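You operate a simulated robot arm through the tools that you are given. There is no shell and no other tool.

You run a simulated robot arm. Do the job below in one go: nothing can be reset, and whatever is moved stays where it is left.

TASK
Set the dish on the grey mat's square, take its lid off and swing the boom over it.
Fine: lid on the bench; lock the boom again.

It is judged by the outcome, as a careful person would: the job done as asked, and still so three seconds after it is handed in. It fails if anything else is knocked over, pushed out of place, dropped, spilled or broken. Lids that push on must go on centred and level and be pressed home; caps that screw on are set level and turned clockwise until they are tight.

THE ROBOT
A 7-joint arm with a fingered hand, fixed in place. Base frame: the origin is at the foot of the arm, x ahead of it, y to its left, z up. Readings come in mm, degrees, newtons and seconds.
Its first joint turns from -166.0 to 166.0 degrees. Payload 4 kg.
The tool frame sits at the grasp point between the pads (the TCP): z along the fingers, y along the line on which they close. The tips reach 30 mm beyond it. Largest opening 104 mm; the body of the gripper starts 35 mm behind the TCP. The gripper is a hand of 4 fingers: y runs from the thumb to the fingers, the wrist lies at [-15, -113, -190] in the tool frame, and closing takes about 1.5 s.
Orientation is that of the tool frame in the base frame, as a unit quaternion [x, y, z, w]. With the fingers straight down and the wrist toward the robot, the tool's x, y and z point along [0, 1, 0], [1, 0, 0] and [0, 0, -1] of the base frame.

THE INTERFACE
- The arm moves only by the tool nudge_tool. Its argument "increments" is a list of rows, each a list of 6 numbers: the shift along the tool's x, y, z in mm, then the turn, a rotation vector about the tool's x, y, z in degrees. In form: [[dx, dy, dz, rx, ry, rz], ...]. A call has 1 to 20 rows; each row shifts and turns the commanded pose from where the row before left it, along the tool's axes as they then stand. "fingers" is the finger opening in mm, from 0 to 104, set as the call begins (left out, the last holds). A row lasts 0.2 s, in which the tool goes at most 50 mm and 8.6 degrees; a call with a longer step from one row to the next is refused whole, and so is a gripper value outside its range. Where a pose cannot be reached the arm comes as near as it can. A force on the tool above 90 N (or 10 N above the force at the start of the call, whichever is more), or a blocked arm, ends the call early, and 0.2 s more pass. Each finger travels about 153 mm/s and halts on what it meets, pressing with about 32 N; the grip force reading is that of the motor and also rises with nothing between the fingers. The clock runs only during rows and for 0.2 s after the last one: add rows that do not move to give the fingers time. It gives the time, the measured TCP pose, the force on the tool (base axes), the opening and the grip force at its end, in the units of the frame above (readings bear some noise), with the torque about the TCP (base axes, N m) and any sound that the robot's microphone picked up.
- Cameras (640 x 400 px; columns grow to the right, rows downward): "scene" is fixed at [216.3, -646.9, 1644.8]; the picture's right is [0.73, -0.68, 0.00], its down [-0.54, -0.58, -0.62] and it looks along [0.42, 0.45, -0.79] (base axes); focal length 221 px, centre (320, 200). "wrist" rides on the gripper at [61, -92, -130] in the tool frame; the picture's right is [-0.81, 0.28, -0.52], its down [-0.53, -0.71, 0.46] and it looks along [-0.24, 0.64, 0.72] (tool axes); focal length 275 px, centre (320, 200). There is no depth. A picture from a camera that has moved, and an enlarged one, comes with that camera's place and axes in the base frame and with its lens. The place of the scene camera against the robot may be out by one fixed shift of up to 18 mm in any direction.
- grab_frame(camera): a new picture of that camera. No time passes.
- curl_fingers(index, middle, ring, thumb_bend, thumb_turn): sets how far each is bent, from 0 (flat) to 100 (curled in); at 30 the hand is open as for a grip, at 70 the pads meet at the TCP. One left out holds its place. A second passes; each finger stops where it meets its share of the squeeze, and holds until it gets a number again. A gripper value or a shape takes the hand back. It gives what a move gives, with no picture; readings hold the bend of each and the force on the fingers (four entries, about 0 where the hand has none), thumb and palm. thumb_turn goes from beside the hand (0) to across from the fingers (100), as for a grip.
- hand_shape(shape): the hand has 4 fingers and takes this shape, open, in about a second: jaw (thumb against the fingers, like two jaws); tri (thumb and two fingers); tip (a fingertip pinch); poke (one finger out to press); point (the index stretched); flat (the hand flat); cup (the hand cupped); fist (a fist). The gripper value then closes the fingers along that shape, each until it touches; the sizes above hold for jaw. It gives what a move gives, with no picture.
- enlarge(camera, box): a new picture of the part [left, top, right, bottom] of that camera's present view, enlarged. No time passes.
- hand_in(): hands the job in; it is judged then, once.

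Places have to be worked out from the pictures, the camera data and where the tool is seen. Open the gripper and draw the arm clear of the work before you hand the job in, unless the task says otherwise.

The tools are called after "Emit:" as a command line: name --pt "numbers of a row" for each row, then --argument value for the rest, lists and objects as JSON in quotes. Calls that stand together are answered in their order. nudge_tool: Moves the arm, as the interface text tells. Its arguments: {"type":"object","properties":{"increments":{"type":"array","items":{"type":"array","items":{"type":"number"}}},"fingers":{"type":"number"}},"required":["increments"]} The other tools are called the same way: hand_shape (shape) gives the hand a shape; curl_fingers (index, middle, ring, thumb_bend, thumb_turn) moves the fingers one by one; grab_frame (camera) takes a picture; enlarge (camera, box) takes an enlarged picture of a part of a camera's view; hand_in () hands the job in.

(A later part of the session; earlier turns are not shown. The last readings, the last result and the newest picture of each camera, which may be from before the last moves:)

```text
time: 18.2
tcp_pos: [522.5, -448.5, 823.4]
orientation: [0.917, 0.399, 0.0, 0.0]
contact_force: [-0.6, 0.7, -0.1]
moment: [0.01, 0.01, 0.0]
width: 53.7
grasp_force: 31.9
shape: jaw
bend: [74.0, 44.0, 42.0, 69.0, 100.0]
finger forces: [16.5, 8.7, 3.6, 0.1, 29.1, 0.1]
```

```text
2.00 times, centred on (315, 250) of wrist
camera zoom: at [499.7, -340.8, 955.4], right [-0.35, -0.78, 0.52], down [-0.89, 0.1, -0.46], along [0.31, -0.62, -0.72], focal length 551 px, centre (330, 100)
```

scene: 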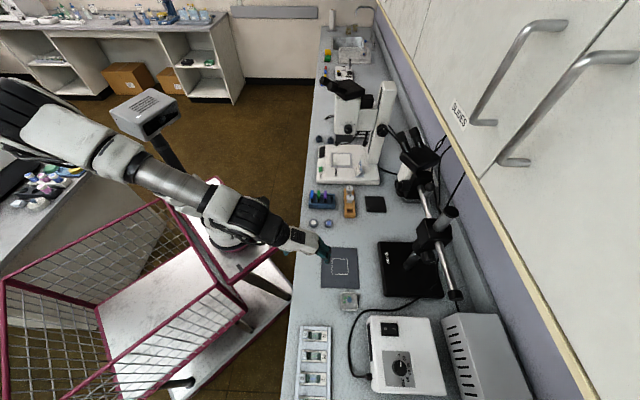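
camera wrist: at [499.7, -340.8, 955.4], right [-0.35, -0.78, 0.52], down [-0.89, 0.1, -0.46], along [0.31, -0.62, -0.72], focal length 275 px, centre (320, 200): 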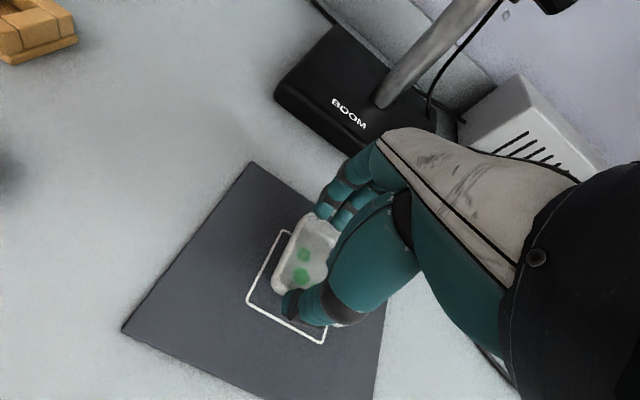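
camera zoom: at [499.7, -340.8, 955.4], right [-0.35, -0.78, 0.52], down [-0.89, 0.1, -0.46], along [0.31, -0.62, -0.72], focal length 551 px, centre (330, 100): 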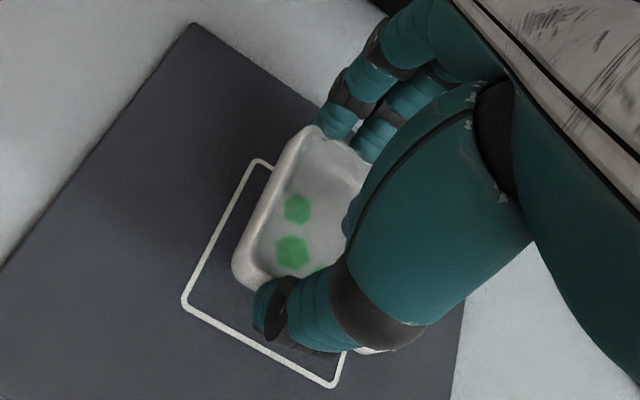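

Over the square now. Wrist view says it's within ~2 mm; the scene view suggests about 2–3 mm toward the robot. I'll shift 2 mm that way, turn −1.5°, lower 18 mm and compare again with less parallax.

Emit:
nudge_tool --pt "0 -2 6 0 0 -1.5" --pt "0 0 6 0 0 0" --pt "0 0 6 0 0 0" --pt "0 0 0 0 0 0"

Emit:
enlarge --camera "scene" --box '[315, 240, 375, 282]'

Emit:
enlarge --camera "wrist" --box '[215, 150, 415, 350]'

```text
time: 19.2
tcp_pos: [520.7, -447.0, 804.8]
orientation: [0.912, 0.41, 0.001, 0.001]
contact_force: [-0.9, -0.2, -0.1]
moment: [0.01, -0.04, 0.0]
width: 53.3
grasp_force: 32.3
shape: jaw
bend: [74.0, 44.0, 42.0, 69.0, 100.0]
finger forces: [16.5, 8.8, 3.6, 0.1, 29.1, 0.0]
```

```text
9.52 times, centred on (345, 261) of scene
camera zoom: at [216.3, -646.9, 1644.8], right [0.73, -0.68, 0.0], down [-0.54, -0.58, -0.62], along [0.42, 0.45, -0.79], focal length 2104 px, centre (82, -381)
```

zoom: 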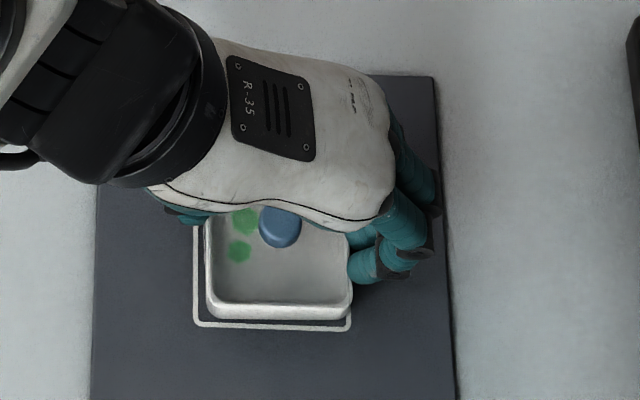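

```text
2.00 times, centred on (315, 250) of wrist
camera zoom: at [494.3, -340.4, 936.9], right [-0.33, -0.79, 0.52], down [-0.89, 0.07, -0.46], along [0.32, -0.61, -0.72], focal length 551 px, centre (330, 100)
```

zoom: 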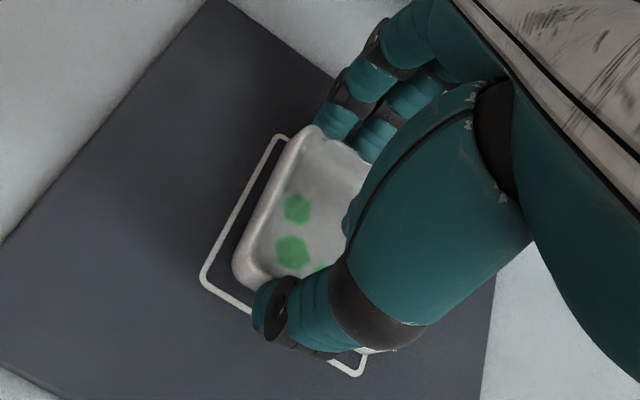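

The two views disagree by only ±2 mm around the current position, and the square leaves ~2.5 mm margin on each side, so I'll lower here in small steps until the mat carries it.

Emit:
nudge_tool --pt "0 0 2.5 0 0 0" --pt "0 0 1.5 0 0 0" --pt "0 0 1 0 0 0" --pt "0 0 0 0 0 0"

Emit:
enlarge --camera "scene" --box '[315, 240, 375, 282]'

Emit:
enlarge --camera "wrist" --box '[215, 150, 415, 350]'

```text
time: 20.2
tcp_pos: [521.1, -448.2, 801.2]
orientation: [0.912, 0.41, 0.001, 0.0]
contact_force: [-1.0, 0.9, -0.4]
moment: [0.02, -0.04, 0.02]
width: 53.4
grasp_force: 32.2
shape: jaw
bend: [74.0, 44.0, 42.0, 69.0, 100.0]
finger forces: [16.6, 8.9, 3.5, 0.0, 29.2, 0.0]
```

```text
9.52 times, centred on (345, 261) of scene
camera zoom: at [216.3, -646.9, 1644.8], right [0.73, -0.68, 0.0], down [-0.54, -0.58, -0.62], along [0.42, 0.45, -0.79], focal length 2104 px, centre (82, -381)
```

zoom: 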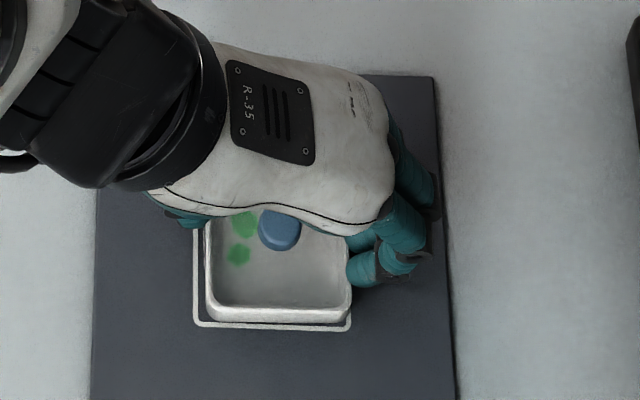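

```text
2.00 times, centred on (315, 250) of wrist
camera zoom: at [494.4, -340.5, 933.3], right [-0.33, -0.79, 0.52], down [-0.89, 0.07, -0.46], along [0.32, -0.61, -0.72], focal length 551 px, centre (330, 100)
```

zoom: 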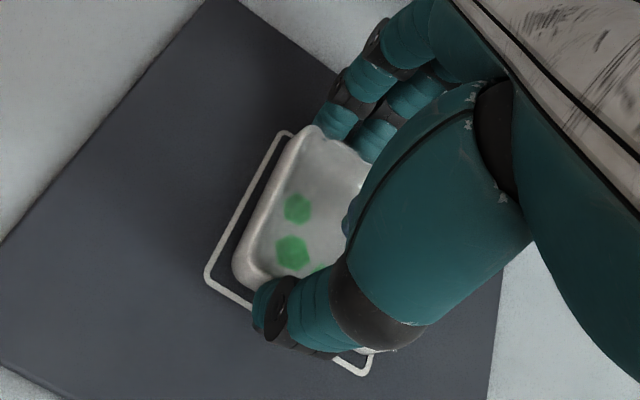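

Scene view shows the tray ~2 mm too far from the robot side (right edge on the line). I'll shift 2 mm toward the thumb and lower the last bit in 1 mm steps.

Emit:
nudge_tool --pt "0 -2 0 0 0 0" --pt "0 0 1 0 0 0" --pt "0 0 1 0 0 0" --pt "0 0 0 0 0 0"

Emit:
enlarge --camera "scene" --box '[315, 240, 375, 282]'

```text
time: 21.2
tcp_pos: [518.5, -444.2, 799.5]
orientation: [0.912, 0.411, 0.001, 0.001]
contact_force: [1.7, -0.6, 10.6]
moment: [-0.03, 0.03, 0.03]
width: 53.6
grasp_force: 31.4
shape: jaw
bend: [74.0, 44.0, 42.0, 69.0, 99.0]
finger forces: [17.0, 9.5, 5.0, 0.0, 30.7, 0.0]
```

```text
9.52 times, centred on (345, 261) of scene
camera zoom: at [216.3, -646.9, 1644.8], right [0.73, -0.68, 0.0], down [-0.54, -0.58, -0.62], along [0.42, 0.45, -0.79], focal length 2104 px, centre (82, -381)
```

zoom: 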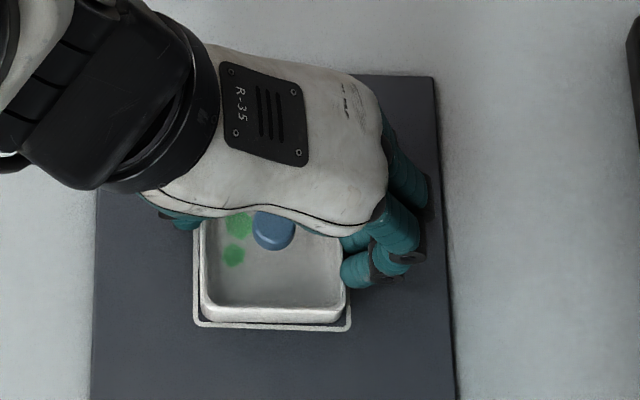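

Contact with the mat (10.6 N) and the tray is centred within the square. Releasing and rising straight up.

Emit:
nudge_tool --pt "0 0 0 0 0 0" --pt "0 0 0 0 0 0" --pt "0 0 0 0 0 0" --pt "0 0 0 0 0 0" --pt "0 0 -15 0 0 0" --pt "0 0 -30 0 0 0" --pt "0 0 -30 0 0 0" --pt "0 0 -30 0 0 0" --pt "0 0 0 0 0 0" --fingers 88

Emit:
grab_frame --camera "wrist"

Emit:
enlarge --camera "wrist" --box '[190, 220, 350, 350]'

Emit:
enlarge --camera "scene" --box '[315, 240, 375, 282]'

```text
time: 23.2
tcp_pos: [519.1, -445.7, 906.5]
orientation: [0.911, 0.411, 0.0, 0.0]
contact_force: [0.1, 0.4, -0.4]
moment: [0.02, -0.02, 0.02]
width: 87.4
grasp_force: 0.1
shape: jaw
bend: [27.0, 33.0, 31.0, 45.0, 99.0]
finger forces: [0.0, 0.0, 0.0, 0.0, 0.0, 0.1]
heard: snap
```

```text
taken
camera wrist: at [492.7, -339.2, 1037.8], right [-0.33, -0.79, 0.52], down [-0.89, 0.07, -0.46], along [0.32, -0.61, -0.72], focal length 275 px, centre (320, 200)
```

wrist: 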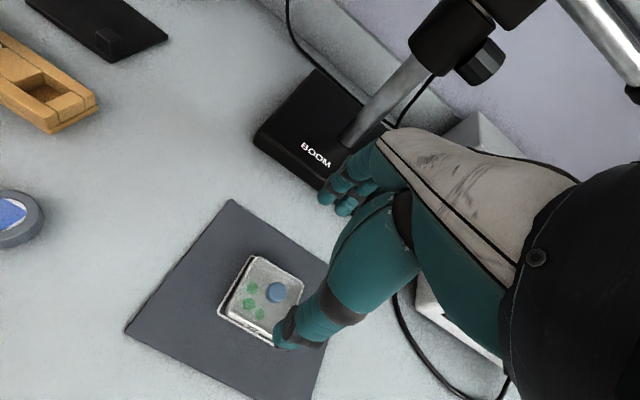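

```text
3.08 times, centred on (270, 285) of wrist
camera zoom: at [492.7, -339.2, 1037.8], right [-0.33, -0.79, 0.52], down [-0.89, 0.07, -0.46], along [0.32, -0.61, -0.72], focal length 847 px, centre (474, -62)
```

zoom: 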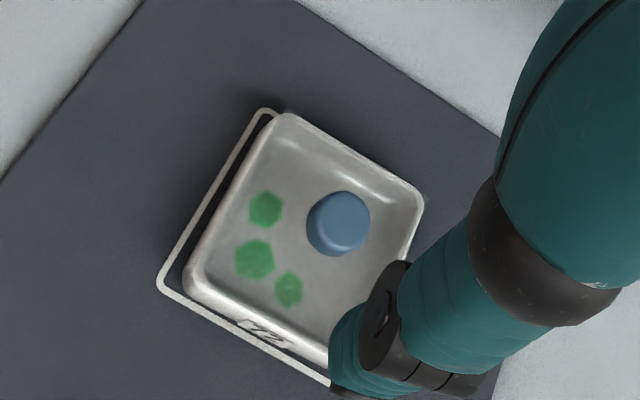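

```text
9.52 times, centred on (345, 261) of scene
camera zoom: at [216.3, -646.9, 1644.8], right [0.73, -0.68, 0.0], down [-0.54, -0.58, -0.62], along [0.42, 0.45, -0.79], focal length 2104 px, centre (82, -381)
```

zoom: 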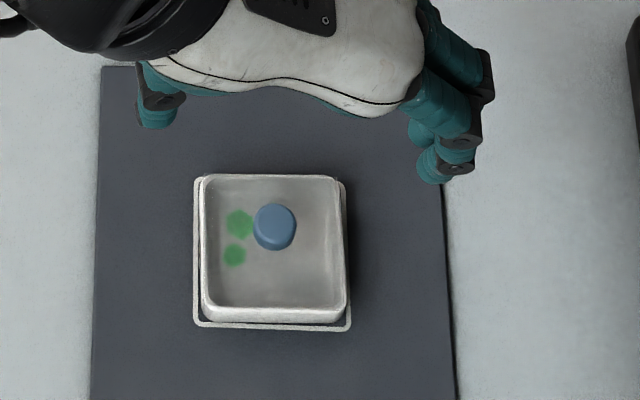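

The tray sits squarely in the marked square. Next the lid: its blue knob is ~19 mm wide, spanning z ≈ 788–798. I'll first close the hand in free air to about knob width to see where the fingertips meet.

Emit:
nudge_tool --pt "0 0 0 0 0 0" --pt "0 0 0 0 0 0" --pt "0 0 0 0 0 0" --pt "0 0 0 0 0 0" --pt "0 0 0 0 0 0" --pt "0 0 0 0 0 0" --fingers 20

Emit:
grab_frame --camera "wrist"

Emit:
enlarge --camera "wrist" --box '[230, 150, 430, 350]'

Emit:
enlarge --camera "scene" --box '[315, 220, 375, 282]'

```text
time: 24.6
tcp_pos: [518.3, -445.5, 905.1]
orientation: [0.912, 0.411, 0.0, -0.001]
contact_force: [-0.6, 0.3, -0.1]
moment: [0.02, -0.01, 0.0]
width: 20.5
grasp_force: 0.2
shape: jaw
bend: [73.0, 59.0, 57.0, 74.0, 100.0]
finger forces: [0.1, 0.0, 0.1, 0.0, 0.1, 0.1]
```

```text
taken
camera wrist: at [492.6, -339.2, 1037.5], right [-0.33, -0.79, 0.52], down [-0.89, 0.07, -0.46], along [0.32, -0.61, -0.72], focal length 275 px, centre (320, 200)
```

wrist: 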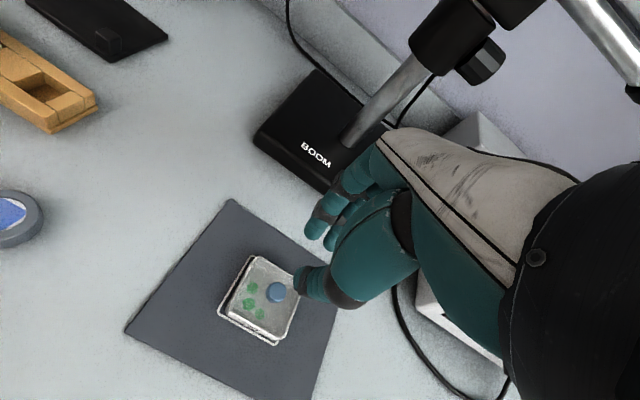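

```text
2.00 times, centred on (330, 250) of wrist
camera zoom: at [492.6, -339.2, 1037.5], right [-0.33, -0.79, 0.52], down [-0.89, 0.07, -0.46], along [0.32, -0.61, -0.72], focal length 551 px, centre (300, 100)
```

zoom: 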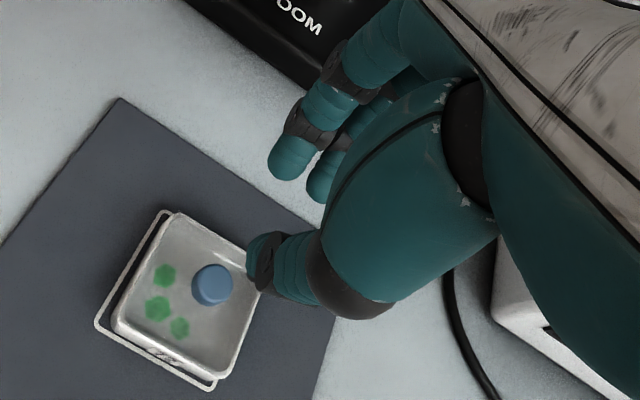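

```text
6.45 times, centred on (345, 251) of scene
camera zoom: at [216.3, -646.9, 1644.8], right [0.73, -0.68, 0.0], down [-0.54, -0.58, -0.62], along [0.42, 0.45, -0.79], focal length 1425 px, centre (159, -129)
```

zoom: 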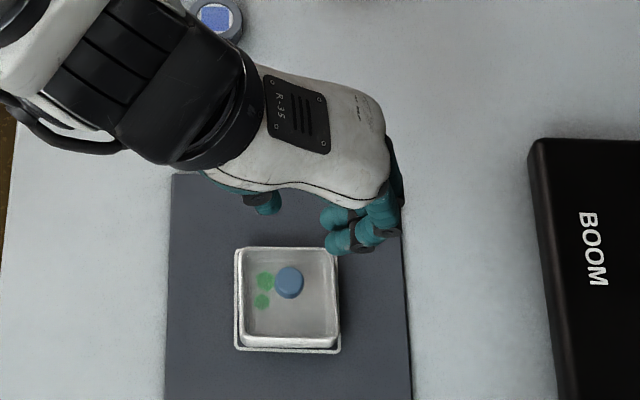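

In jaw the fingers and thumb leave a wide, skewed gap at small widths. Let me look at the "tip" pinch shape in free air, which may suit the small lid knob better.

Emit:
hand_shape --shape "tip"

Emit:
grab_frame --camera "wrist"

Emit:
enlarge --camera "scene" --box '[315, 220, 375, 282]'

```text
time: 25.5
tcp_pos: [519.3, -447.2, 906.6]
orientation: [0.912, 0.41, 0.0, 0.001]
contact_force: [-0.4, 0.3, -1.0]
moment: [0.0, 0.0, 0.01]
width: 103.4
grasp_force: 0.1
shape: tip
bend: [30.0, 98.0, 99.0, 30.0, 98.0]
finger forces: [0.2, 0.1, 0.1, 0.0, 0.0, 0.0]
```

```text
taken
camera wrist: at [492.6, -339.2, 1037.5], right [-0.33, -0.79, 0.52], down [-0.89, 0.07, -0.46], along [0.32, -0.61, -0.72], focal length 275 px, centre (320, 200)
```

wrist: 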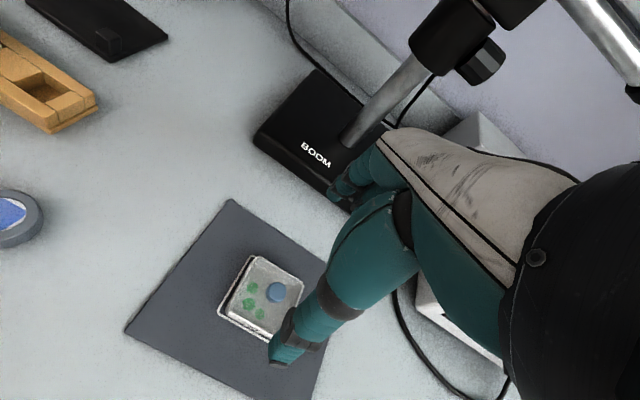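

```text
6.45 times, centred on (345, 251) of scene
camera zoom: at [216.3, -646.9, 1644.8], right [0.73, -0.68, 0.0], down [-0.54, -0.58, -0.62], along [0.42, 0.45, -0.79], focal length 1425 px, centre (159, -129)
```

zoom: 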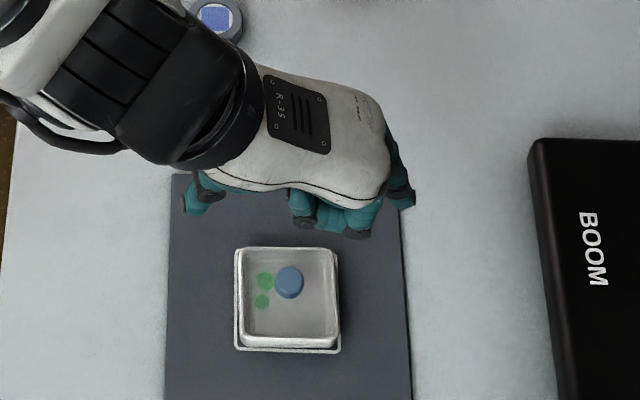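

"Tip" leaves only the index out (it's the +x finger). A three-point pinch would hold the lid more level, so let me see "tri", closed to about the knob's width.

Emit:
hand_shape --shape "tri"

Emit:
nudge_tool --pt "0 0 0 0 0 0" --pt "0 0 0 0 0 0" --pt "0 0 0 0 0 0" --pt "0 0 0 0 0 0" --pt "0 0 0 0 0 0" --pt "0 0 0 0 0 0" --fingers 20

Emit:
enlarge --camera "wrist" --box '[230, 150, 430, 350]'

Emit:
enlarge --camera "scene" --box '[325, 225, 375, 275]'

```text
time: 26.4
tcp_pos: [518.4, -445.9, 905.7]
orientation: [0.912, 0.41, 0.0, 0.0]
contact_force: [-0.2, -0.5, 0.4]
moment: [-0.02, -0.01, 0.01]
width: 103.4
grasp_force: 0.1
shape: tri
bend: [30.0, 30.0, 99.0, 30.0, 98.0]
finger forces: [0.1, 0.1, 0.0, 0.0, 0.1, 0.0]
```

```text
time: 27.8
tcp_pos: [519.2, -446.6, 905.8]
orientation: [0.912, 0.411, 0.0, 0.0]
contact_force: [-1.0, 0.3, 0.9]
moment: [0.01, 0.01, -0.01]
width: 20.5
grasp_force: 0.0
shape: tri
bend: [73.0, 59.0, 99.0, 74.0, 100.0]
finger forces: [0.0, 0.1, 0.0, 0.0, 0.0, 0.1]
```

```text
2.00 times, centred on (330, 250) of wrist
camera zoom: at [492.6, -339.2, 1037.5], right [-0.33, -0.79, 0.52], down [-0.89, 0.07, -0.46], along [0.32, -0.61, -0.72], focal length 551 px, centre (300, 100)
```

zoom: 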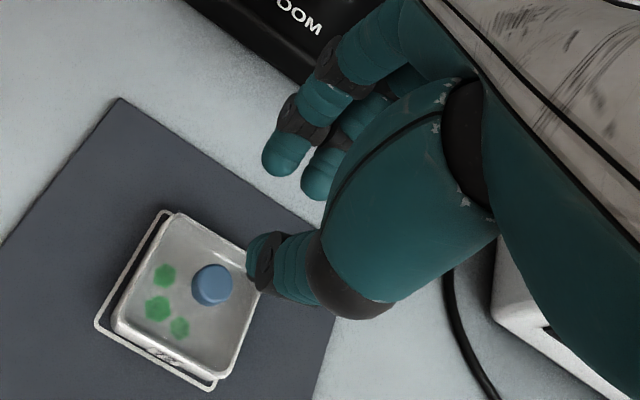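

```text
8.00 times, centred on (350, 250) of scene
camera zoom: at [216.3, -646.9, 1644.8], right [0.73, -0.68, 0.0], down [-0.54, -0.58, -0.62], along [0.42, 0.45, -0.79], focal length 1767 px, centre (80, -200)
```

zoom: 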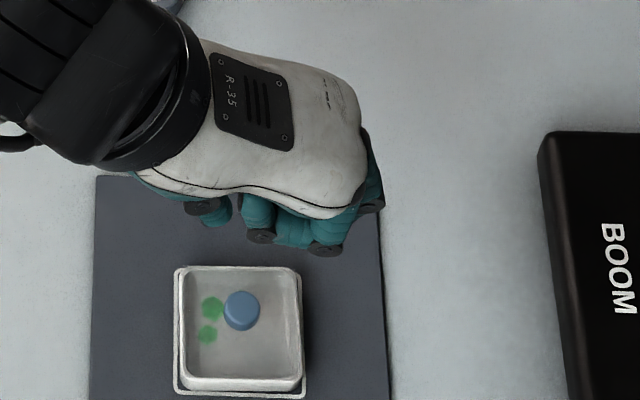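

The tri pinch closes symmetrically about the TCP with tips ~27 mm beyond it. The lid knob lies at about (−11, −2) mm in the tool frame; I'll open to 60, shift over it and descend to z ≈ 850 for a check.

Emit:
nudge_tool --pt "-5.5 -1.2 0 0 0 0" --pt "-5.5 -1.2 0 0 0 0" --pt "0 0 20 0 0 0" --pt "0 0 20 0 0 0" --pt "0 0 14 0 0 0" --pt "0 0 0 0 0 0" --fingers 56

Emit:
enlarge --camera "wrist" --box '[230, 150, 430, 350]'

Emit:
enlarge --camera "scene" --box '[325, 225, 375, 275]'

```text
time: 29.2
tcp_pos: [509.5, -452.3, 849.4]
orientation: [0.912, 0.411, 0.0, -0.001]
contact_force: [0.0, 0.6, 0.0]
moment: [-0.01, 0.01, 0.0]
width: 55.4
grasp_force: 0.0
shape: tri
bend: [74.0, 43.0, 99.0, 68.0, 100.0]
finger forces: [0.1, 0.1, 0.0, 0.0, 0.1, 0.0]
```

```text
2.00 times, centred on (330, 250) of wrist
camera zoom: at [483.1, -345.2, 980.8], right [-0.33, -0.79, 0.52], down [-0.89, 0.07, -0.46], along [0.32, -0.61, -0.72], focal length 551 px, centre (300, 100)
```

zoom: 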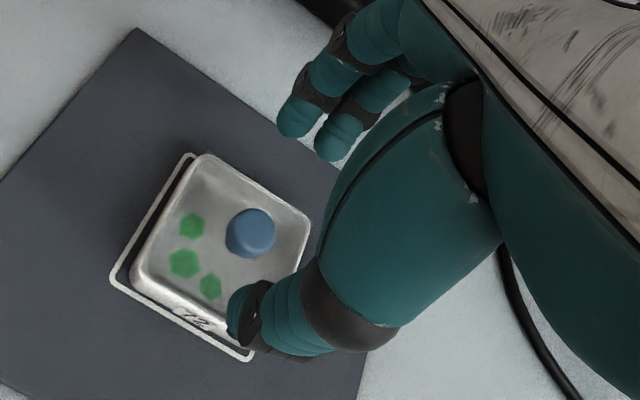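

```text
8.00 times, centred on (350, 250) of scene
camera zoom: at [216.3, -646.9, 1644.8], right [0.73, -0.68, 0.0], down [-0.54, -0.58, -0.62], along [0.42, 0.45, -0.79], focal length 1767 px, centre (80, -200)
```

zoom: 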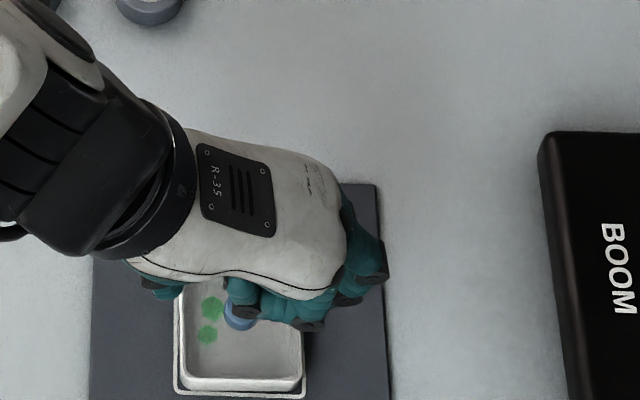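

The knob is at about (−2, +2.6) mm from the grip axis. I'll correct, then lower to z ≈ 821 so the tips flank the knob just above the lid plate.

Emit:
nudge_tool --pt "-2 2.5 5 0 0 0" --pt "0 0 10 0 0 0" --pt "0 0 8 0 0 0" --pt "0 0 5 0 0 0" --pt "0 0 0 0 0 0"

Emit:
enlarge --camera "wrist" --box '[230, 150, 430, 350]'

Emit:
enlarge --camera "scene" --box '[325, 225, 375, 275]'

```text
time: 30.4
tcp_pos: [511.0, -455.9, 823.8]
orientation: [0.912, 0.41, 0.0, 0.0]
contact_force: [0.1, 0.4, 0.3]
moment: [-0.02, 0.03, -0.01]
width: 55.7
grasp_force: 0.0
shape: tri
bend: [74.0, 43.0, 99.0, 68.0, 100.0]
finger forces: [0.0, 0.0, 0.0, 0.1, 0.1, 0.0]
```

```text
2.00 times, centred on (330, 250) of wrist
camera zoom: at [484.4, -348.9, 955.1], right [-0.33, -0.79, 0.52], down [-0.89, 0.07, -0.46], along [0.32, -0.61, -0.72], focal length 551 px, centre (300, 100)
```

zoom: 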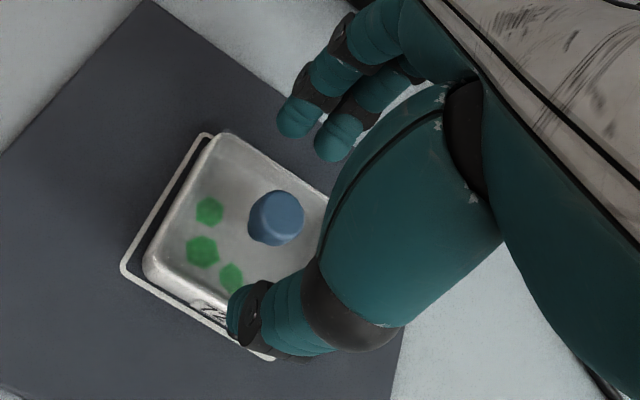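

```text
8.00 times, centred on (350, 250) of scene
camera zoom: at [216.3, -646.9, 1644.8], right [0.73, -0.68, 0.0], down [-0.54, -0.58, -0.62], along [0.42, 0.45, -0.79], focal length 1767 px, centre (80, -200)
```

zoom: 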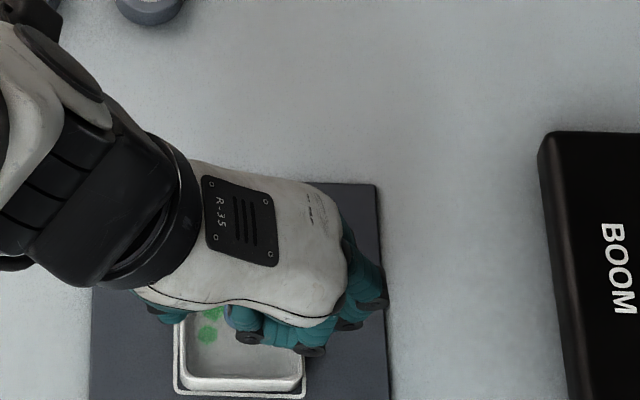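

The knob sits centrally between thumb and the two fingers. Closing the pinch now.

Emit:
nudge_tool --pt "0 0 2 0 0 0" --pt "0 0 0 0 0 0" --pt "0 0 0 0 0 0" --pt "0 0 0 0 0 0" --pt "0 0 0 0 0 0" --pt "0 0 0 0 0 0" --pt "0 0 0 0 0 0" --fingers 12

Emit:
enlarge --camera "wrist" --box '[230, 150, 430, 350]'

Emit:
enlarge --camera "scene" --box '[325, 225, 375, 275]'

```text
time: 32.0
tcp_pos: [511.1, -455.6, 820.6]
orientation: [0.912, 0.41, 0.001, -0.001]
contact_force: [-0.1, 0.3, 1.4]
moment: [0.04, 0.02, -0.02]
width: 12.6
grasp_force: 0.1
shape: tri
bend: [72.0, 63.0, 99.0, 73.0, 100.0]
finger forces: [0.3, 0.2, 0.1, 0.1, 1.2, 0.1]
```

```text
2.00 times, centred on (330, 250) of wrist
camera zoom: at [484.5, -349.0, 952.9], right [-0.33, -0.79, 0.52], down [-0.89, 0.07, -0.46], along [0.32, -0.61, -0.72], focal length 551 px, centre (300, 100)
```

zoom: 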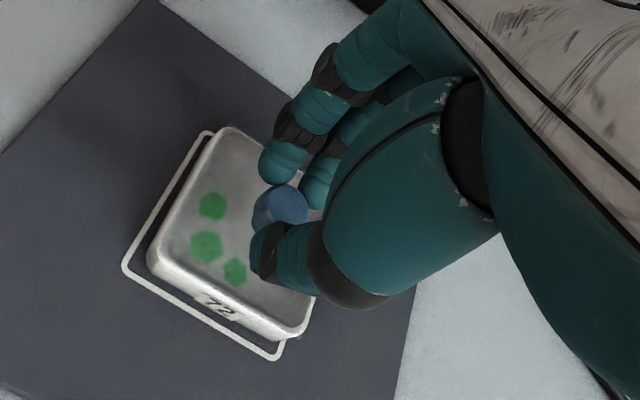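

```text
8.00 times, centred on (350, 250) of scene
camera zoom: at [216.3, -646.9, 1644.8], right [0.73, -0.68, 0.0], down [-0.54, -0.58, -0.62], along [0.42, 0.45, -0.79], focal length 1767 px, centre (80, -200)
```

zoom: 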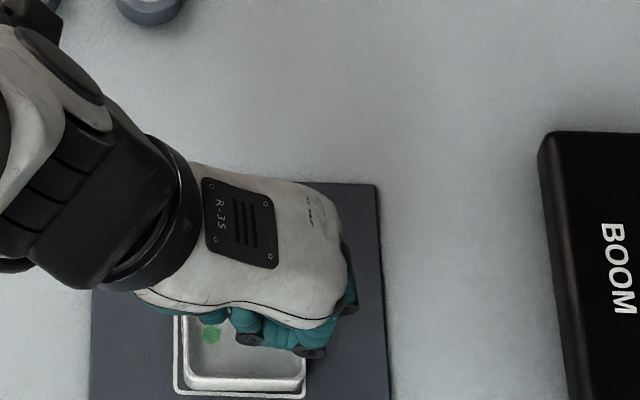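

The fingers are just touching the knob (thumb 1.2 N) at the commanded width; I'll command a tighter closure to grip.

Emit:
nudge_tool --pt "0 0 0 0 0 0" --pt "0 0 0 0 0 0" --pt "0 0 0 0 0 0" --pt "0 0 0 0 0 0" --fingers 0

Emit:
enlarge --camera "wrist" --box '[230, 150, 430, 350]'

```text
time: 33.0
tcp_pos: [510.0, -455.6, 821.7]
orientation: [0.912, 0.411, 0.0, 0.0]
contact_force: [0.9, 0.0, 2.5]
moment: [-0.05, -0.03, -0.01]
width: 9.8
grasp_force: 31.8
shape: tri
bend: [72.0, 66.0, 100.0, 74.0, 100.0]
finger forces: [13.8, 12.8, 0.0, 0.0, 28.0, 0.0]
heard: snap
```

```text
2.00 times, centred on (330, 250) of wrist
camera zoom: at [484.5, -349.0, 952.9], right [-0.33, -0.79, 0.52], down [-0.89, 0.07, -0.46], along [0.32, -0.61, -0.72], focal length 551 px, centre (300, 100)
```

zoom: 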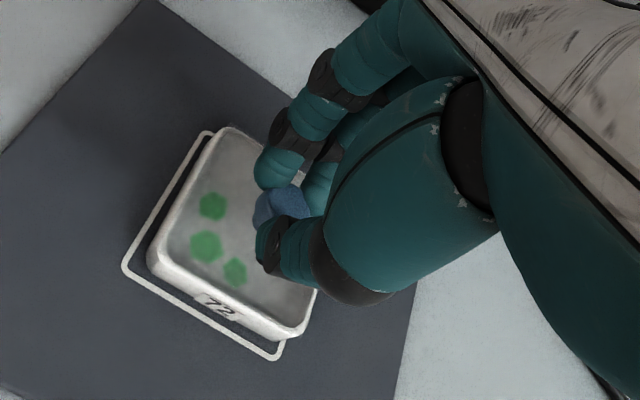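

Firm three-point grip on the lid knob (28 N). Lifting a few millimetres to see whether the lid separates from the tray.

Emit:
nudge_tool --pt "0 0 -1 0 0 0" --pt "0 0 -2 0 0 0" --pt "0 0 -2 0 0 0" --pt "0 0 0 0 0 0"

Emit:
enlarge --camera "wrist" --box '[230, 150, 430, 350]'

Emit:
enlarge --camera "scene" --box '[325, 225, 375, 275]'

```text
time: 34.0
tcp_pos: [510.5, -456.9, 827.0]
orientation: [0.911, 0.411, -0.001, 0.001]
contact_force: [0.6, 0.7, 0.3]
moment: [-0.02, 0.01, 0.02]
width: 9.5
grasp_force: 32.1
shape: tri
bend: [71.0, 66.0, 100.0, 74.0, 100.0]
finger forces: [14.7, 12.8, 0.0, 0.0, 28.1, 0.0]
```

```text
2.00 times, centred on (330, 250) of wrist
camera zoom: at [484.4, -349.5, 958.5], right [-0.33, -0.79, 0.52], down [-0.89, 0.07, -0.46], along [0.32, -0.61, -0.72], focal length 551 px, centre (300, 100)
```

zoom: 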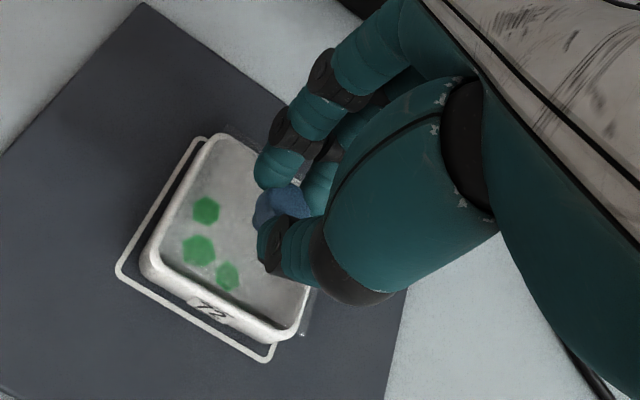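

```text
8.00 times, centred on (350, 250) of scene
camera zoom: at [216.3, -646.9, 1644.8], right [0.73, -0.68, 0.0], down [-0.54, -0.58, -0.62], along [0.42, 0.45, -0.79], focal length 1767 px, centre (80, -200)
```

zoom: 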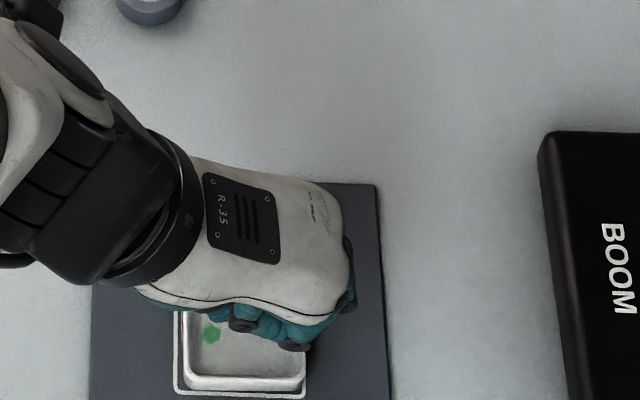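

The lid has come free and the tray stayed put in its square. I'll raise it 45 mm and carry it to the clear bench spot where the dish originally stood (~440, −571).

Emit:
nudge_tool --pt "0 0 -8 0 0 0" --pt "0 0 -12 0 0 0" --pt "0 0 -15 0 0 0" --pt "0 0 -12 0 0 0" --pt "-10 1.7 0 0 0 0" --pt "-18 3.2 0 0 0 0" --pt "-20 3.5 0 0 0 0" --pt "-20 3.5 0 0 0 0" --pt "-20 3.5 0 0 0 0" --pt "-20 3.5 0 0 0 0" --pt "-15 2.5 0 0 0 0" --pt "-9.6 1.7 0 0 0 0" --pt "0 0 0 0 0 0"

Emit:
grab_frame --camera "wrist"

Emit:
enlarge --camera "scene" --box '[300, 230, 400, 330]'

```text
time: 36.8
tcp_pos: [440.9, -570.0, 872.1]
orientation: [0.912, 0.411, 0.0, 0.0]
contact_force: [0.2, -0.2, 0.5]
moment: [-0.02, 0.02, 0.02]
width: 9.7
grasp_force: 31.9
shape: tri
bend: [71.0, 66.0, 100.0, 75.0, 100.0]
finger forces: [15.7, 13.7, 0.1, 0.0, 27.9, 0.0]
```

```text
taken
camera wrist: at [413.7, -463.4, 1004.0], right [-0.33, -0.79, 0.52], down [-0.89, 0.07, -0.46], along [0.32, -0.61, -0.72], focal length 275 px, centre (320, 200)
```

wrist: 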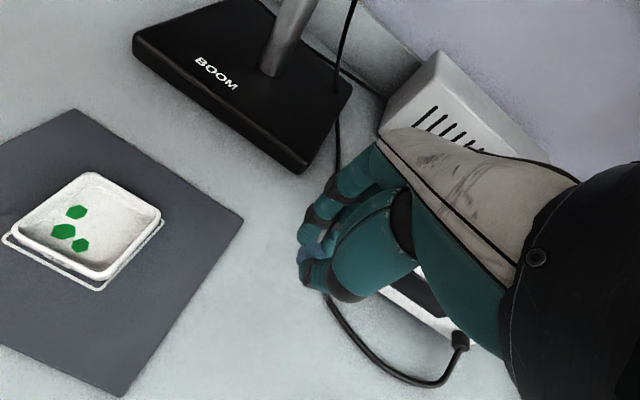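

```text
4.00 times, centred on (350, 280) of scene
camera zoom: at [216.3, -646.9, 1644.8], right [0.73, -0.68, 0.0], down [-0.54, -0.58, -0.62], along [0.42, 0.45, -0.79], focal length 884 px, centre (200, -120)
```

zoom: 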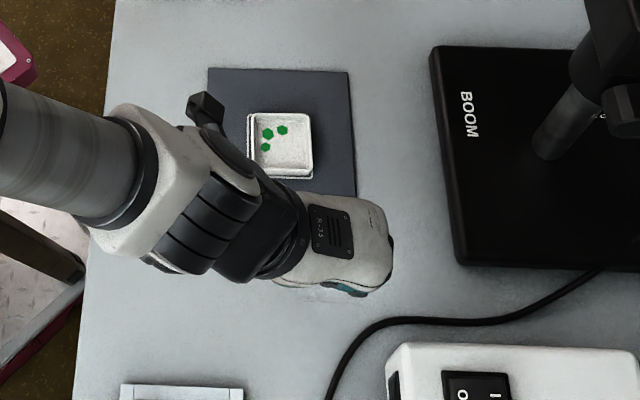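

The open tray with its three green specimens sits on the square; the lid is in hand. Looking closely at the clear lid before setting it down.

Emit:
enlarge --camera "wrist" --box '[240, 200, 380, 320]'

Emit:
enlarge --camera "scene" --box '[355, 285, 405, 325]'

```text
3.33 times, centred on (310, 260) of wrist
camera zoom: at [413.7, -463.4, 1004.0], right [-0.33, -0.79, 0.52], down [-0.89, 0.07, -0.46], along [0.32, -0.61, -0.72], focal length 918 px, centre (353, 0)
```

zoom: 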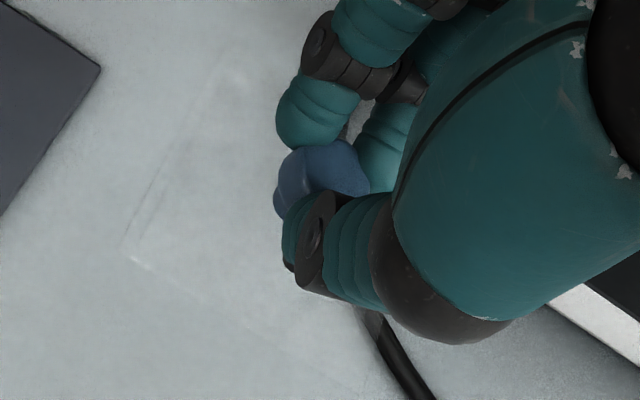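

```text
10.00 times, centred on (380, 305) of scene
camera zoom: at [216.3, -646.9, 1644.8], right [0.73, -0.68, 0.0], down [-0.54, -0.58, -0.62], along [0.42, 0.45, -0.79], focal length 2209 px, centre (-280, -850)
```

zoom: 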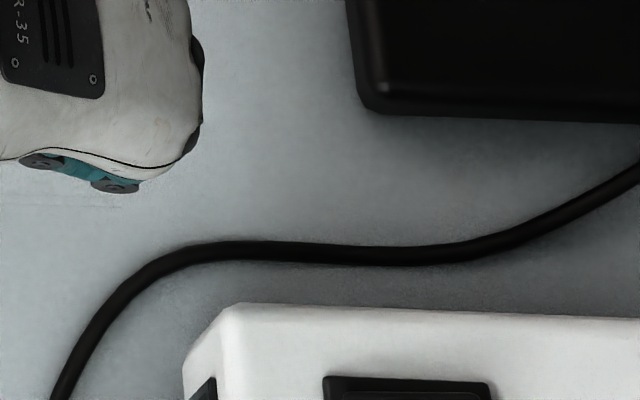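

The clear lid hangs level, centred under the grip. Lowering toward the bench, with the last millimetres in small steps to feel contact.

Emit:
nudge_tool --pt "0 0 12 0 0 0" --pt "0 0 15 0 0 0" --pt "0 0 15 0 0 0" --pt "0 0 10 0 0 0" --pt "0 0 3 0 0 0" --pt "0 0 0 0 0 0"

Emit:
nudge_tool --pt "0 0 1 0 0 0" --pt "0 0 1 0 0 0" --pt "0 0 1 0 0 0" --pt "0 0 0 0 0 0"

Emit:
nudge_tool --pt "0 0 1 0 0 0" --pt "0 0 1 0 0 0" --pt "0 0 0 0 0 0"

```text
time: 38.2
tcp_pos: [440.6, -570.6, 816.1]
orientation: [0.912, 0.411, 0.001, 0.0]
contact_force: [0.3, 0.5, -0.9]
moment: [0.0, -0.01, 0.02]
width: 9.7
grasp_force: 31.9
shape: tri
bend: [71.0, 66.0, 100.0, 75.0, 100.0]
finger forces: [16.0, 14.0, 0.1, 0.0, 27.9, 0.0]
```

```text
time: 39.2
tcp_pos: [439.5, -570.0, 813.7]
orientation: [0.912, 0.411, -0.001, 0.0]
contact_force: [0.3, -0.8, -0.8]
moment: [-0.01, -0.03, 0.01]
width: 9.8
grasp_force: 31.7
shape: tri
bend: [71.0, 66.0, 100.0, 75.0, 100.0]
finger forces: [16.2, 14.0, 0.0, 0.0, 27.8, 0.0]
```

```text
time: 40.0
tcp_pos: [440.4, -571.2, 813.6]
orientation: [0.912, 0.411, 0.0, 0.0]
contact_force: [0.0, -0.7, -0.4]
moment: [-0.02, 0.02, 0.0]
width: 9.5
grasp_force: 32.1
shape: tri
bend: [71.0, 66.0, 100.0, 75.0, 100.0]
finger forces: [16.1, 13.9, 0.0, 0.1, 27.9, 0.1]
```

No contact yet (~812). Continuing down in 1 mm steps.

Emit:
nudge_tool --pt "0 0 1 0 0 0" --pt "0 0 1 0 0 0" --pt "0 0 0 0 0 0"

Emit:
nudge_tool --pt "0 0 1 0 0 0" --pt "0 0 1 0 0 0" --pt "0 0 0 0 0 0"

Emit:
enlarge --camera "wrist" --box '[220, 180, 380, 320]'

```text
time: 40.8
tcp_pos: [440.0, -570.6, 810.6]
orientation: [0.912, 0.41, 0.0, 0.0]
contact_force: [0.3, 0.4, 0.2]
moment: [0.02, -0.01, -0.01]
width: 9.4
grasp_force: 32.3
shape: tri
bend: [71.0, 66.0, 100.0, 75.0, 100.0]
finger forces: [16.1, 13.9, 0.0, 0.0, 27.9, 0.1]
```

```text
time: 41.6
tcp_pos: [441.4, -570.7, 809.3]
orientation: [0.912, 0.411, 0.0, 0.0]
contact_force: [0.4, -0.5, 0.5]
moment: [-0.02, 0.02, 0.01]
width: 9.6
grasp_force: 32.2
shape: tri
bend: [71.0, 66.0, 100.0, 75.0, 100.0]
finger forces: [16.1, 14.0, 0.0, 0.0, 27.9, 0.1]
```

```text
2.86 times, centred on (300, 250) of wrist
camera zoom: at [414.6, -463.4, 940.4], right [-0.33, -0.79, 0.52], down [-0.89, 0.07, -0.46], along [0.32, -0.61, -0.72], focal length 786 px, centre (377, 57)
```

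zoom: 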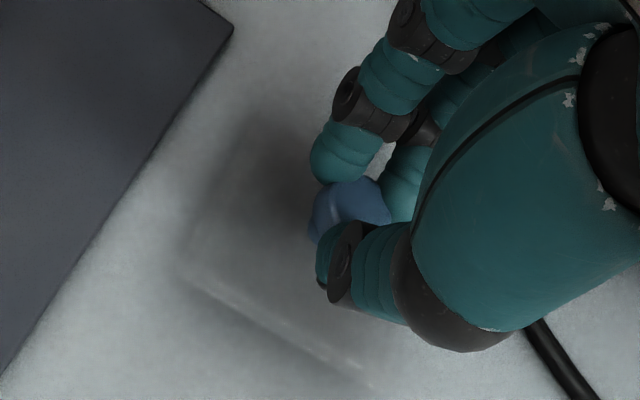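

Shadow under the lid is tightening; still no contact. Continuing in 1 mm steps.

Emit:
nudge_tool --pt "0 0 1 0 0 0" --pt "0 0 1 0 0 0" --pt "0 0 0 0 0 0"

Emit:
nudge_tool --pt "0 0 1 0 0 0" --pt "0 0 0 0 0 0"

Emit:
nudge_tool --pt "0 0 1 0 0 0" --pt "0 0 0 0 0 0"

Emit:
enlarge --camera "wrist" --box '[220, 180, 380, 320]'

```text
time: 42.4
tcp_pos: [440.1, -569.3, 807.2]
orientation: [0.912, 0.411, 0.0, -0.001]
contact_force: [-0.5, -0.5, 0.3]
moment: [0.01, 0.0, 0.0]
width: 9.6
grasp_force: 32.1
shape: tri
bend: [71.0, 66.0, 100.0, 75.0, 100.0]
finger forces: [16.1, 14.0, 0.0, 0.1, 27.9, 0.0]
```

```text
time: 43.0
tcp_pos: [439.5, -569.4, 806.3]
orientation: [0.912, 0.411, 0.0, 0.0]
contact_force: [0.7, 0.4, 0.7]
moment: [0.04, -0.03, -0.04]
width: 9.5
grasp_force: 31.7
shape: tri
bend: [71.0, 66.0, 100.0, 75.0, 100.0]
finger forces: [16.1, 14.1, 0.0, 0.0, 27.9, 0.1]
```

```text
time: 43.6
tcp_pos: [439.4, -570.0, 805.5]
orientation: [0.912, 0.411, 0.0, 0.0]
contact_force: [0.2, 0.6, 1.4]
moment: [-0.03, 0.04, 0.0]
width: 9.6
grasp_force: 32.2
shape: tri
bend: [71.0, 66.0, 100.0, 75.0, 100.0]
finger forces: [16.1, 14.3, 0.1, 0.0, 28.1, 0.0]
```

```text
2.86 times, centred on (300, 250) of wrist
camera zoom: at [413.8, -462.7, 936.1], right [-0.33, -0.79, 0.52], down [-0.89, 0.07, -0.46], along [0.32, -0.61, -0.72], focal length 786 px, centre (377, 57)
```

zoom: 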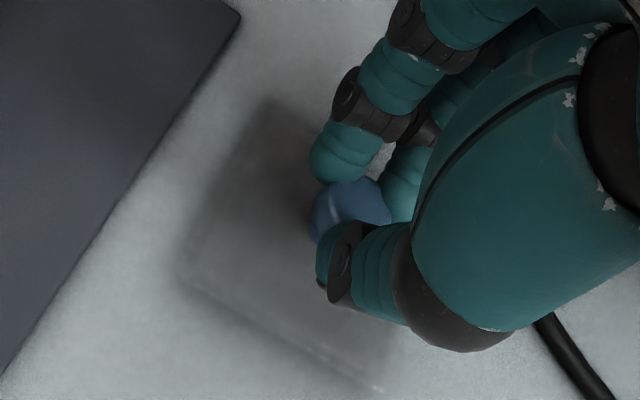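

A slight rise (1.4 N) hints at first touch; one or two more millimetres.

Emit:
nudge_tool --pt "0 0 1 0 0 0" --pt "0 0 0 0 0 0"

Emit:
nudge_tool --pt "0 0 0.7 0 0 0" --pt "0 0 0 0 0 0"

```text
time: 44.2
tcp_pos: [439.9, -568.7, 803.5]
orientation: [0.912, 0.41, 0.0, -0.001]
contact_force: [-0.5, 1.1, 6.3]
moment: [-0.06, -0.06, 0.01]
width: 9.6
grasp_force: 32.3
shape: tri
bend: [72.0, 66.0, 100.0, 74.0, 100.0]
finger forces: [15.8, 14.9, 0.0, 0.1, 29.8, 0.0]
```

```text
time: 44.8
tcp_pos: [438.5, -569.6, 803.6]
orientation: [0.912, 0.411, 0.0, 0.001]
contact_force: [-1.0, 2.3, 7.3]
moment: [-0.07, -0.07, 0.01]
width: 9.9
grasp_force: 32.1
shape: tri
bend: [72.0, 66.0, 100.0, 74.0, 100.0]
finger forces: [15.9, 15.3, 0.0, 0.0, 30.3, 0.1]
```

Lid is resting on the bench (7 N). Opening the pinch gently and rising straight up.

Emit:
nudge_tool --pt "0 0 -0.7 0 0 0" --pt "0 0 0 0 0 0" --pt "0 0 0 0 0 0" --pt "0 0 0 0 0 0" --pt "0 0 0 0 0 0" --fingers 50

Emit:
nudge_tool --pt "0 0 -15 0 0 0" --pt "0 0 -30 0 0 0" --pt "0 0 -40 0 0 0" --pt "0 0 -40 0 0 0" --pt "0 0 0 0 0 0"

Emit:
grab_frame --camera "wrist"

Emit:
enlarge --camera "scene" --box '[310, 235, 390, 325]'

```text
time: 46.0
tcp_pos: [440.2, -568.7, 803.4]
orientation: [0.912, 0.41, 0.0, 0.0]
contact_force: [-0.3, -0.1, 0.5]
moment: [-0.04, -0.04, -0.01]
width: 49.9
grasp_force: 0.0
shape: tri
bend: [74.0, 45.0, 99.0, 71.0, 100.0]
finger forces: [0.0, 0.0, 0.0, 0.0, 0.1, 0.0]
```

```text
time: 47.2
tcp_pos: [439.1, -567.2, 929.5]
orientation: [0.912, 0.41, 0.0, 0.0]
contact_force: [-0.3, 0.0, -0.1]
moment: [0.01, -0.02, 0.0]
width: 49.9
grasp_force: 0.1
shape: tri
bend: [74.0, 45.0, 99.0, 71.0, 100.0]
finger forces: [0.0, 0.0, 0.0, 0.1, 0.0, 0.1]
```

```text
taken
camera wrist: at [412.0, -461.1, 1061.3], right [-0.33, -0.79, 0.52], down [-0.89, 0.07, -0.46], along [0.32, -0.61, -0.72], focal length 275 px, centre (320, 200)
```

wrist: 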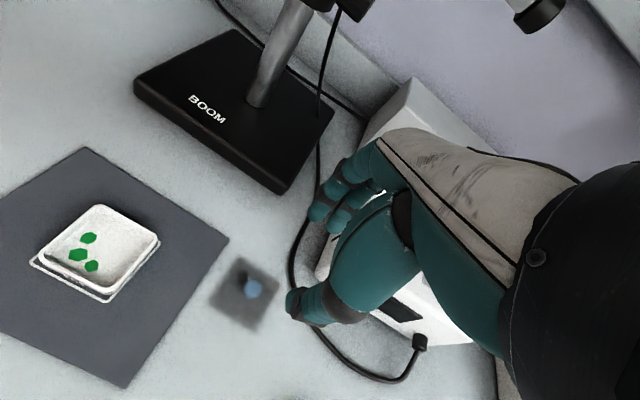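

```text
4.44 times, centred on (350, 280) of scene
camera zoom: at [216.3, -646.9, 1644.8], right [0.73, -0.68, 0.0], down [-0.54, -0.58, -0.62], along [0.42, 0.45, -0.79], focal length 982 px, centre (187, -156)
```

zoom: 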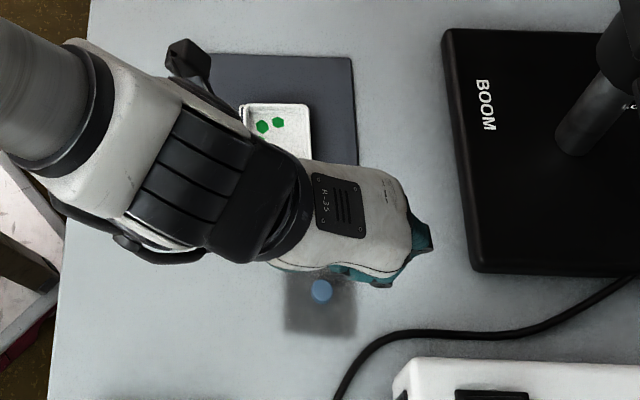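

The lid rests on bare bench with the tray untouched. Now the boom: I'll shape the hand as a jaw, move out past the tail end, and pitch the hand so the fingers point along the bench toward the lock knob (tool z → (0.7, 0.7, 0)), stopping for a look.

Emit:
hand_shape --shape "jaw"

Emit:
nudge_tool --pt "-12.2 32.4 -14.2 0 0 0" --pt "-12.2 32.4 -14.2 0 0 0" --pt "-12.2 32.4 -14.2 0 0 0" --pt "-12.2 32.4 -14.2 0 0 0" --pt "-12.2 32.4 -14.2 0 0 0" --pt "0 0 0 0 0 3.5" --pt "0 0 0 0 8.5 0" --pt "0 0 0 0 8.5 0" --pt "0 0 0 0 8.5 0" --pt "0 0 0 0 8.5 0" --pt "0 0 0 0 0 0" --fingers 70

Emit:
grab_frame --camera "scene"

Emit:
grab_frame --camera "wrist"

```text
time: 48.1
tcp_pos: [438.2, -569.2, 930.0]
orientation: [0.912, 0.411, 0.0, 0.0]
contact_force: [0.4, 0.0, 0.1]
moment: [0.02, -0.02, 0.06]
width: 103.5
grasp_force: 0.0
shape: jaw
bend: [30.0, 30.0, 30.0, 30.0, 98.0]
finger forces: [0.0, 0.0, 0.0, 0.0, 0.0, 0.0]
```

```text
time: 50.5
tcp_pos: [521.3, -723.7, 999.2]
orientation: [0.883, 0.366, 0.271, -0.111]
contact_force: [-0.2, 0.0, -0.2]
moment: [-0.02, 0.0, 0.01]
width: 70.6
grasp_force: 0.0
shape: jaw
bend: [28.0, 38.0, 35.0, 60.0, 99.0]
finger forces: [0.0, 0.0, 0.0, 0.0, 0.1, 0.0]
```

```text
taken
```

scene: 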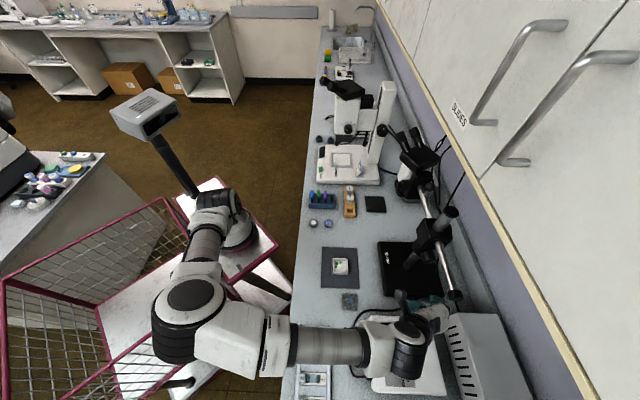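

```text
taken
camera wrist: at [442.0, -674.2, 1143.5], right [-0.48, -0.87, -0.03], down [-0.64, 0.37, -0.68], along [0.6, -0.31, -0.74], focal length 275 px, centre (320, 200)
```

wrist: 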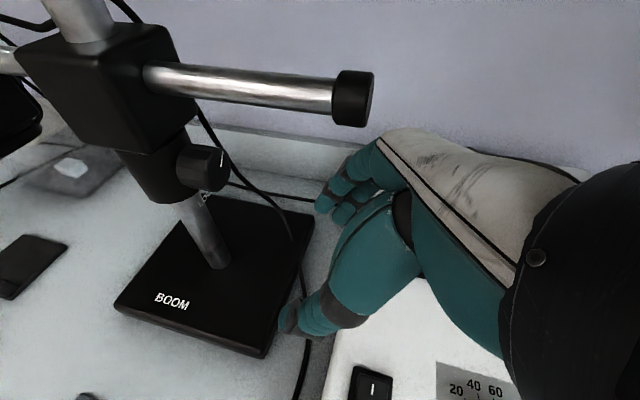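

Good reach so far. Enlarging the knob from this angle, where its end face and any label are visible.

Emit:
enlarge --camera "wrist" --box '[110, 110, 290, 250]'

Emit:
enlarge --camera "wrist" --box '[160, 130, 250, 220]'

```text
2.86 times, centred on (200, 180) of wrist
camera zoom: at [442.0, -674.2, 1143.5], right [-0.48, -0.87, -0.03], down [-0.64, 0.37, -0.68], along [0.6, -0.31, -0.74], focal length 786 px, centre (663, 257)
```

zoom: 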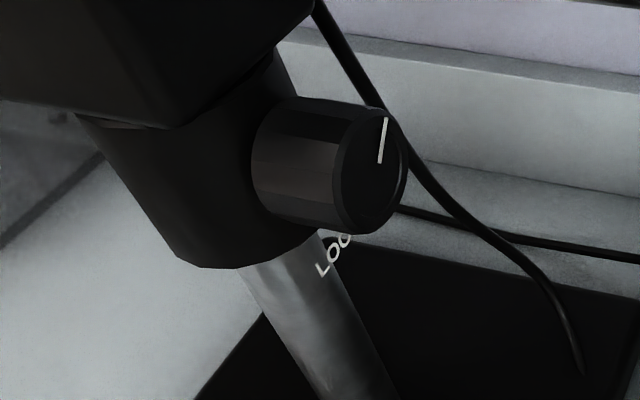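

```text
4.44 times, centred on (205, 175) of wrist
camera zoom: at [442.0, -674.2, 1143.5], right [-0.48, -0.87, -0.03], down [-0.64, 0.37, -0.68], along [0.6, -0.31, -0.74], focal length 1224 px, centre (831, 311)
```

zoom: 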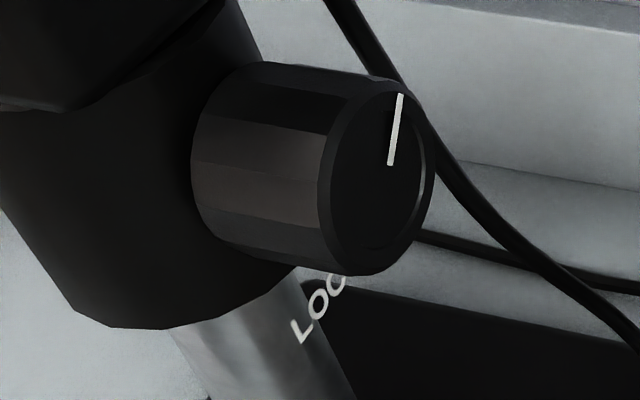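

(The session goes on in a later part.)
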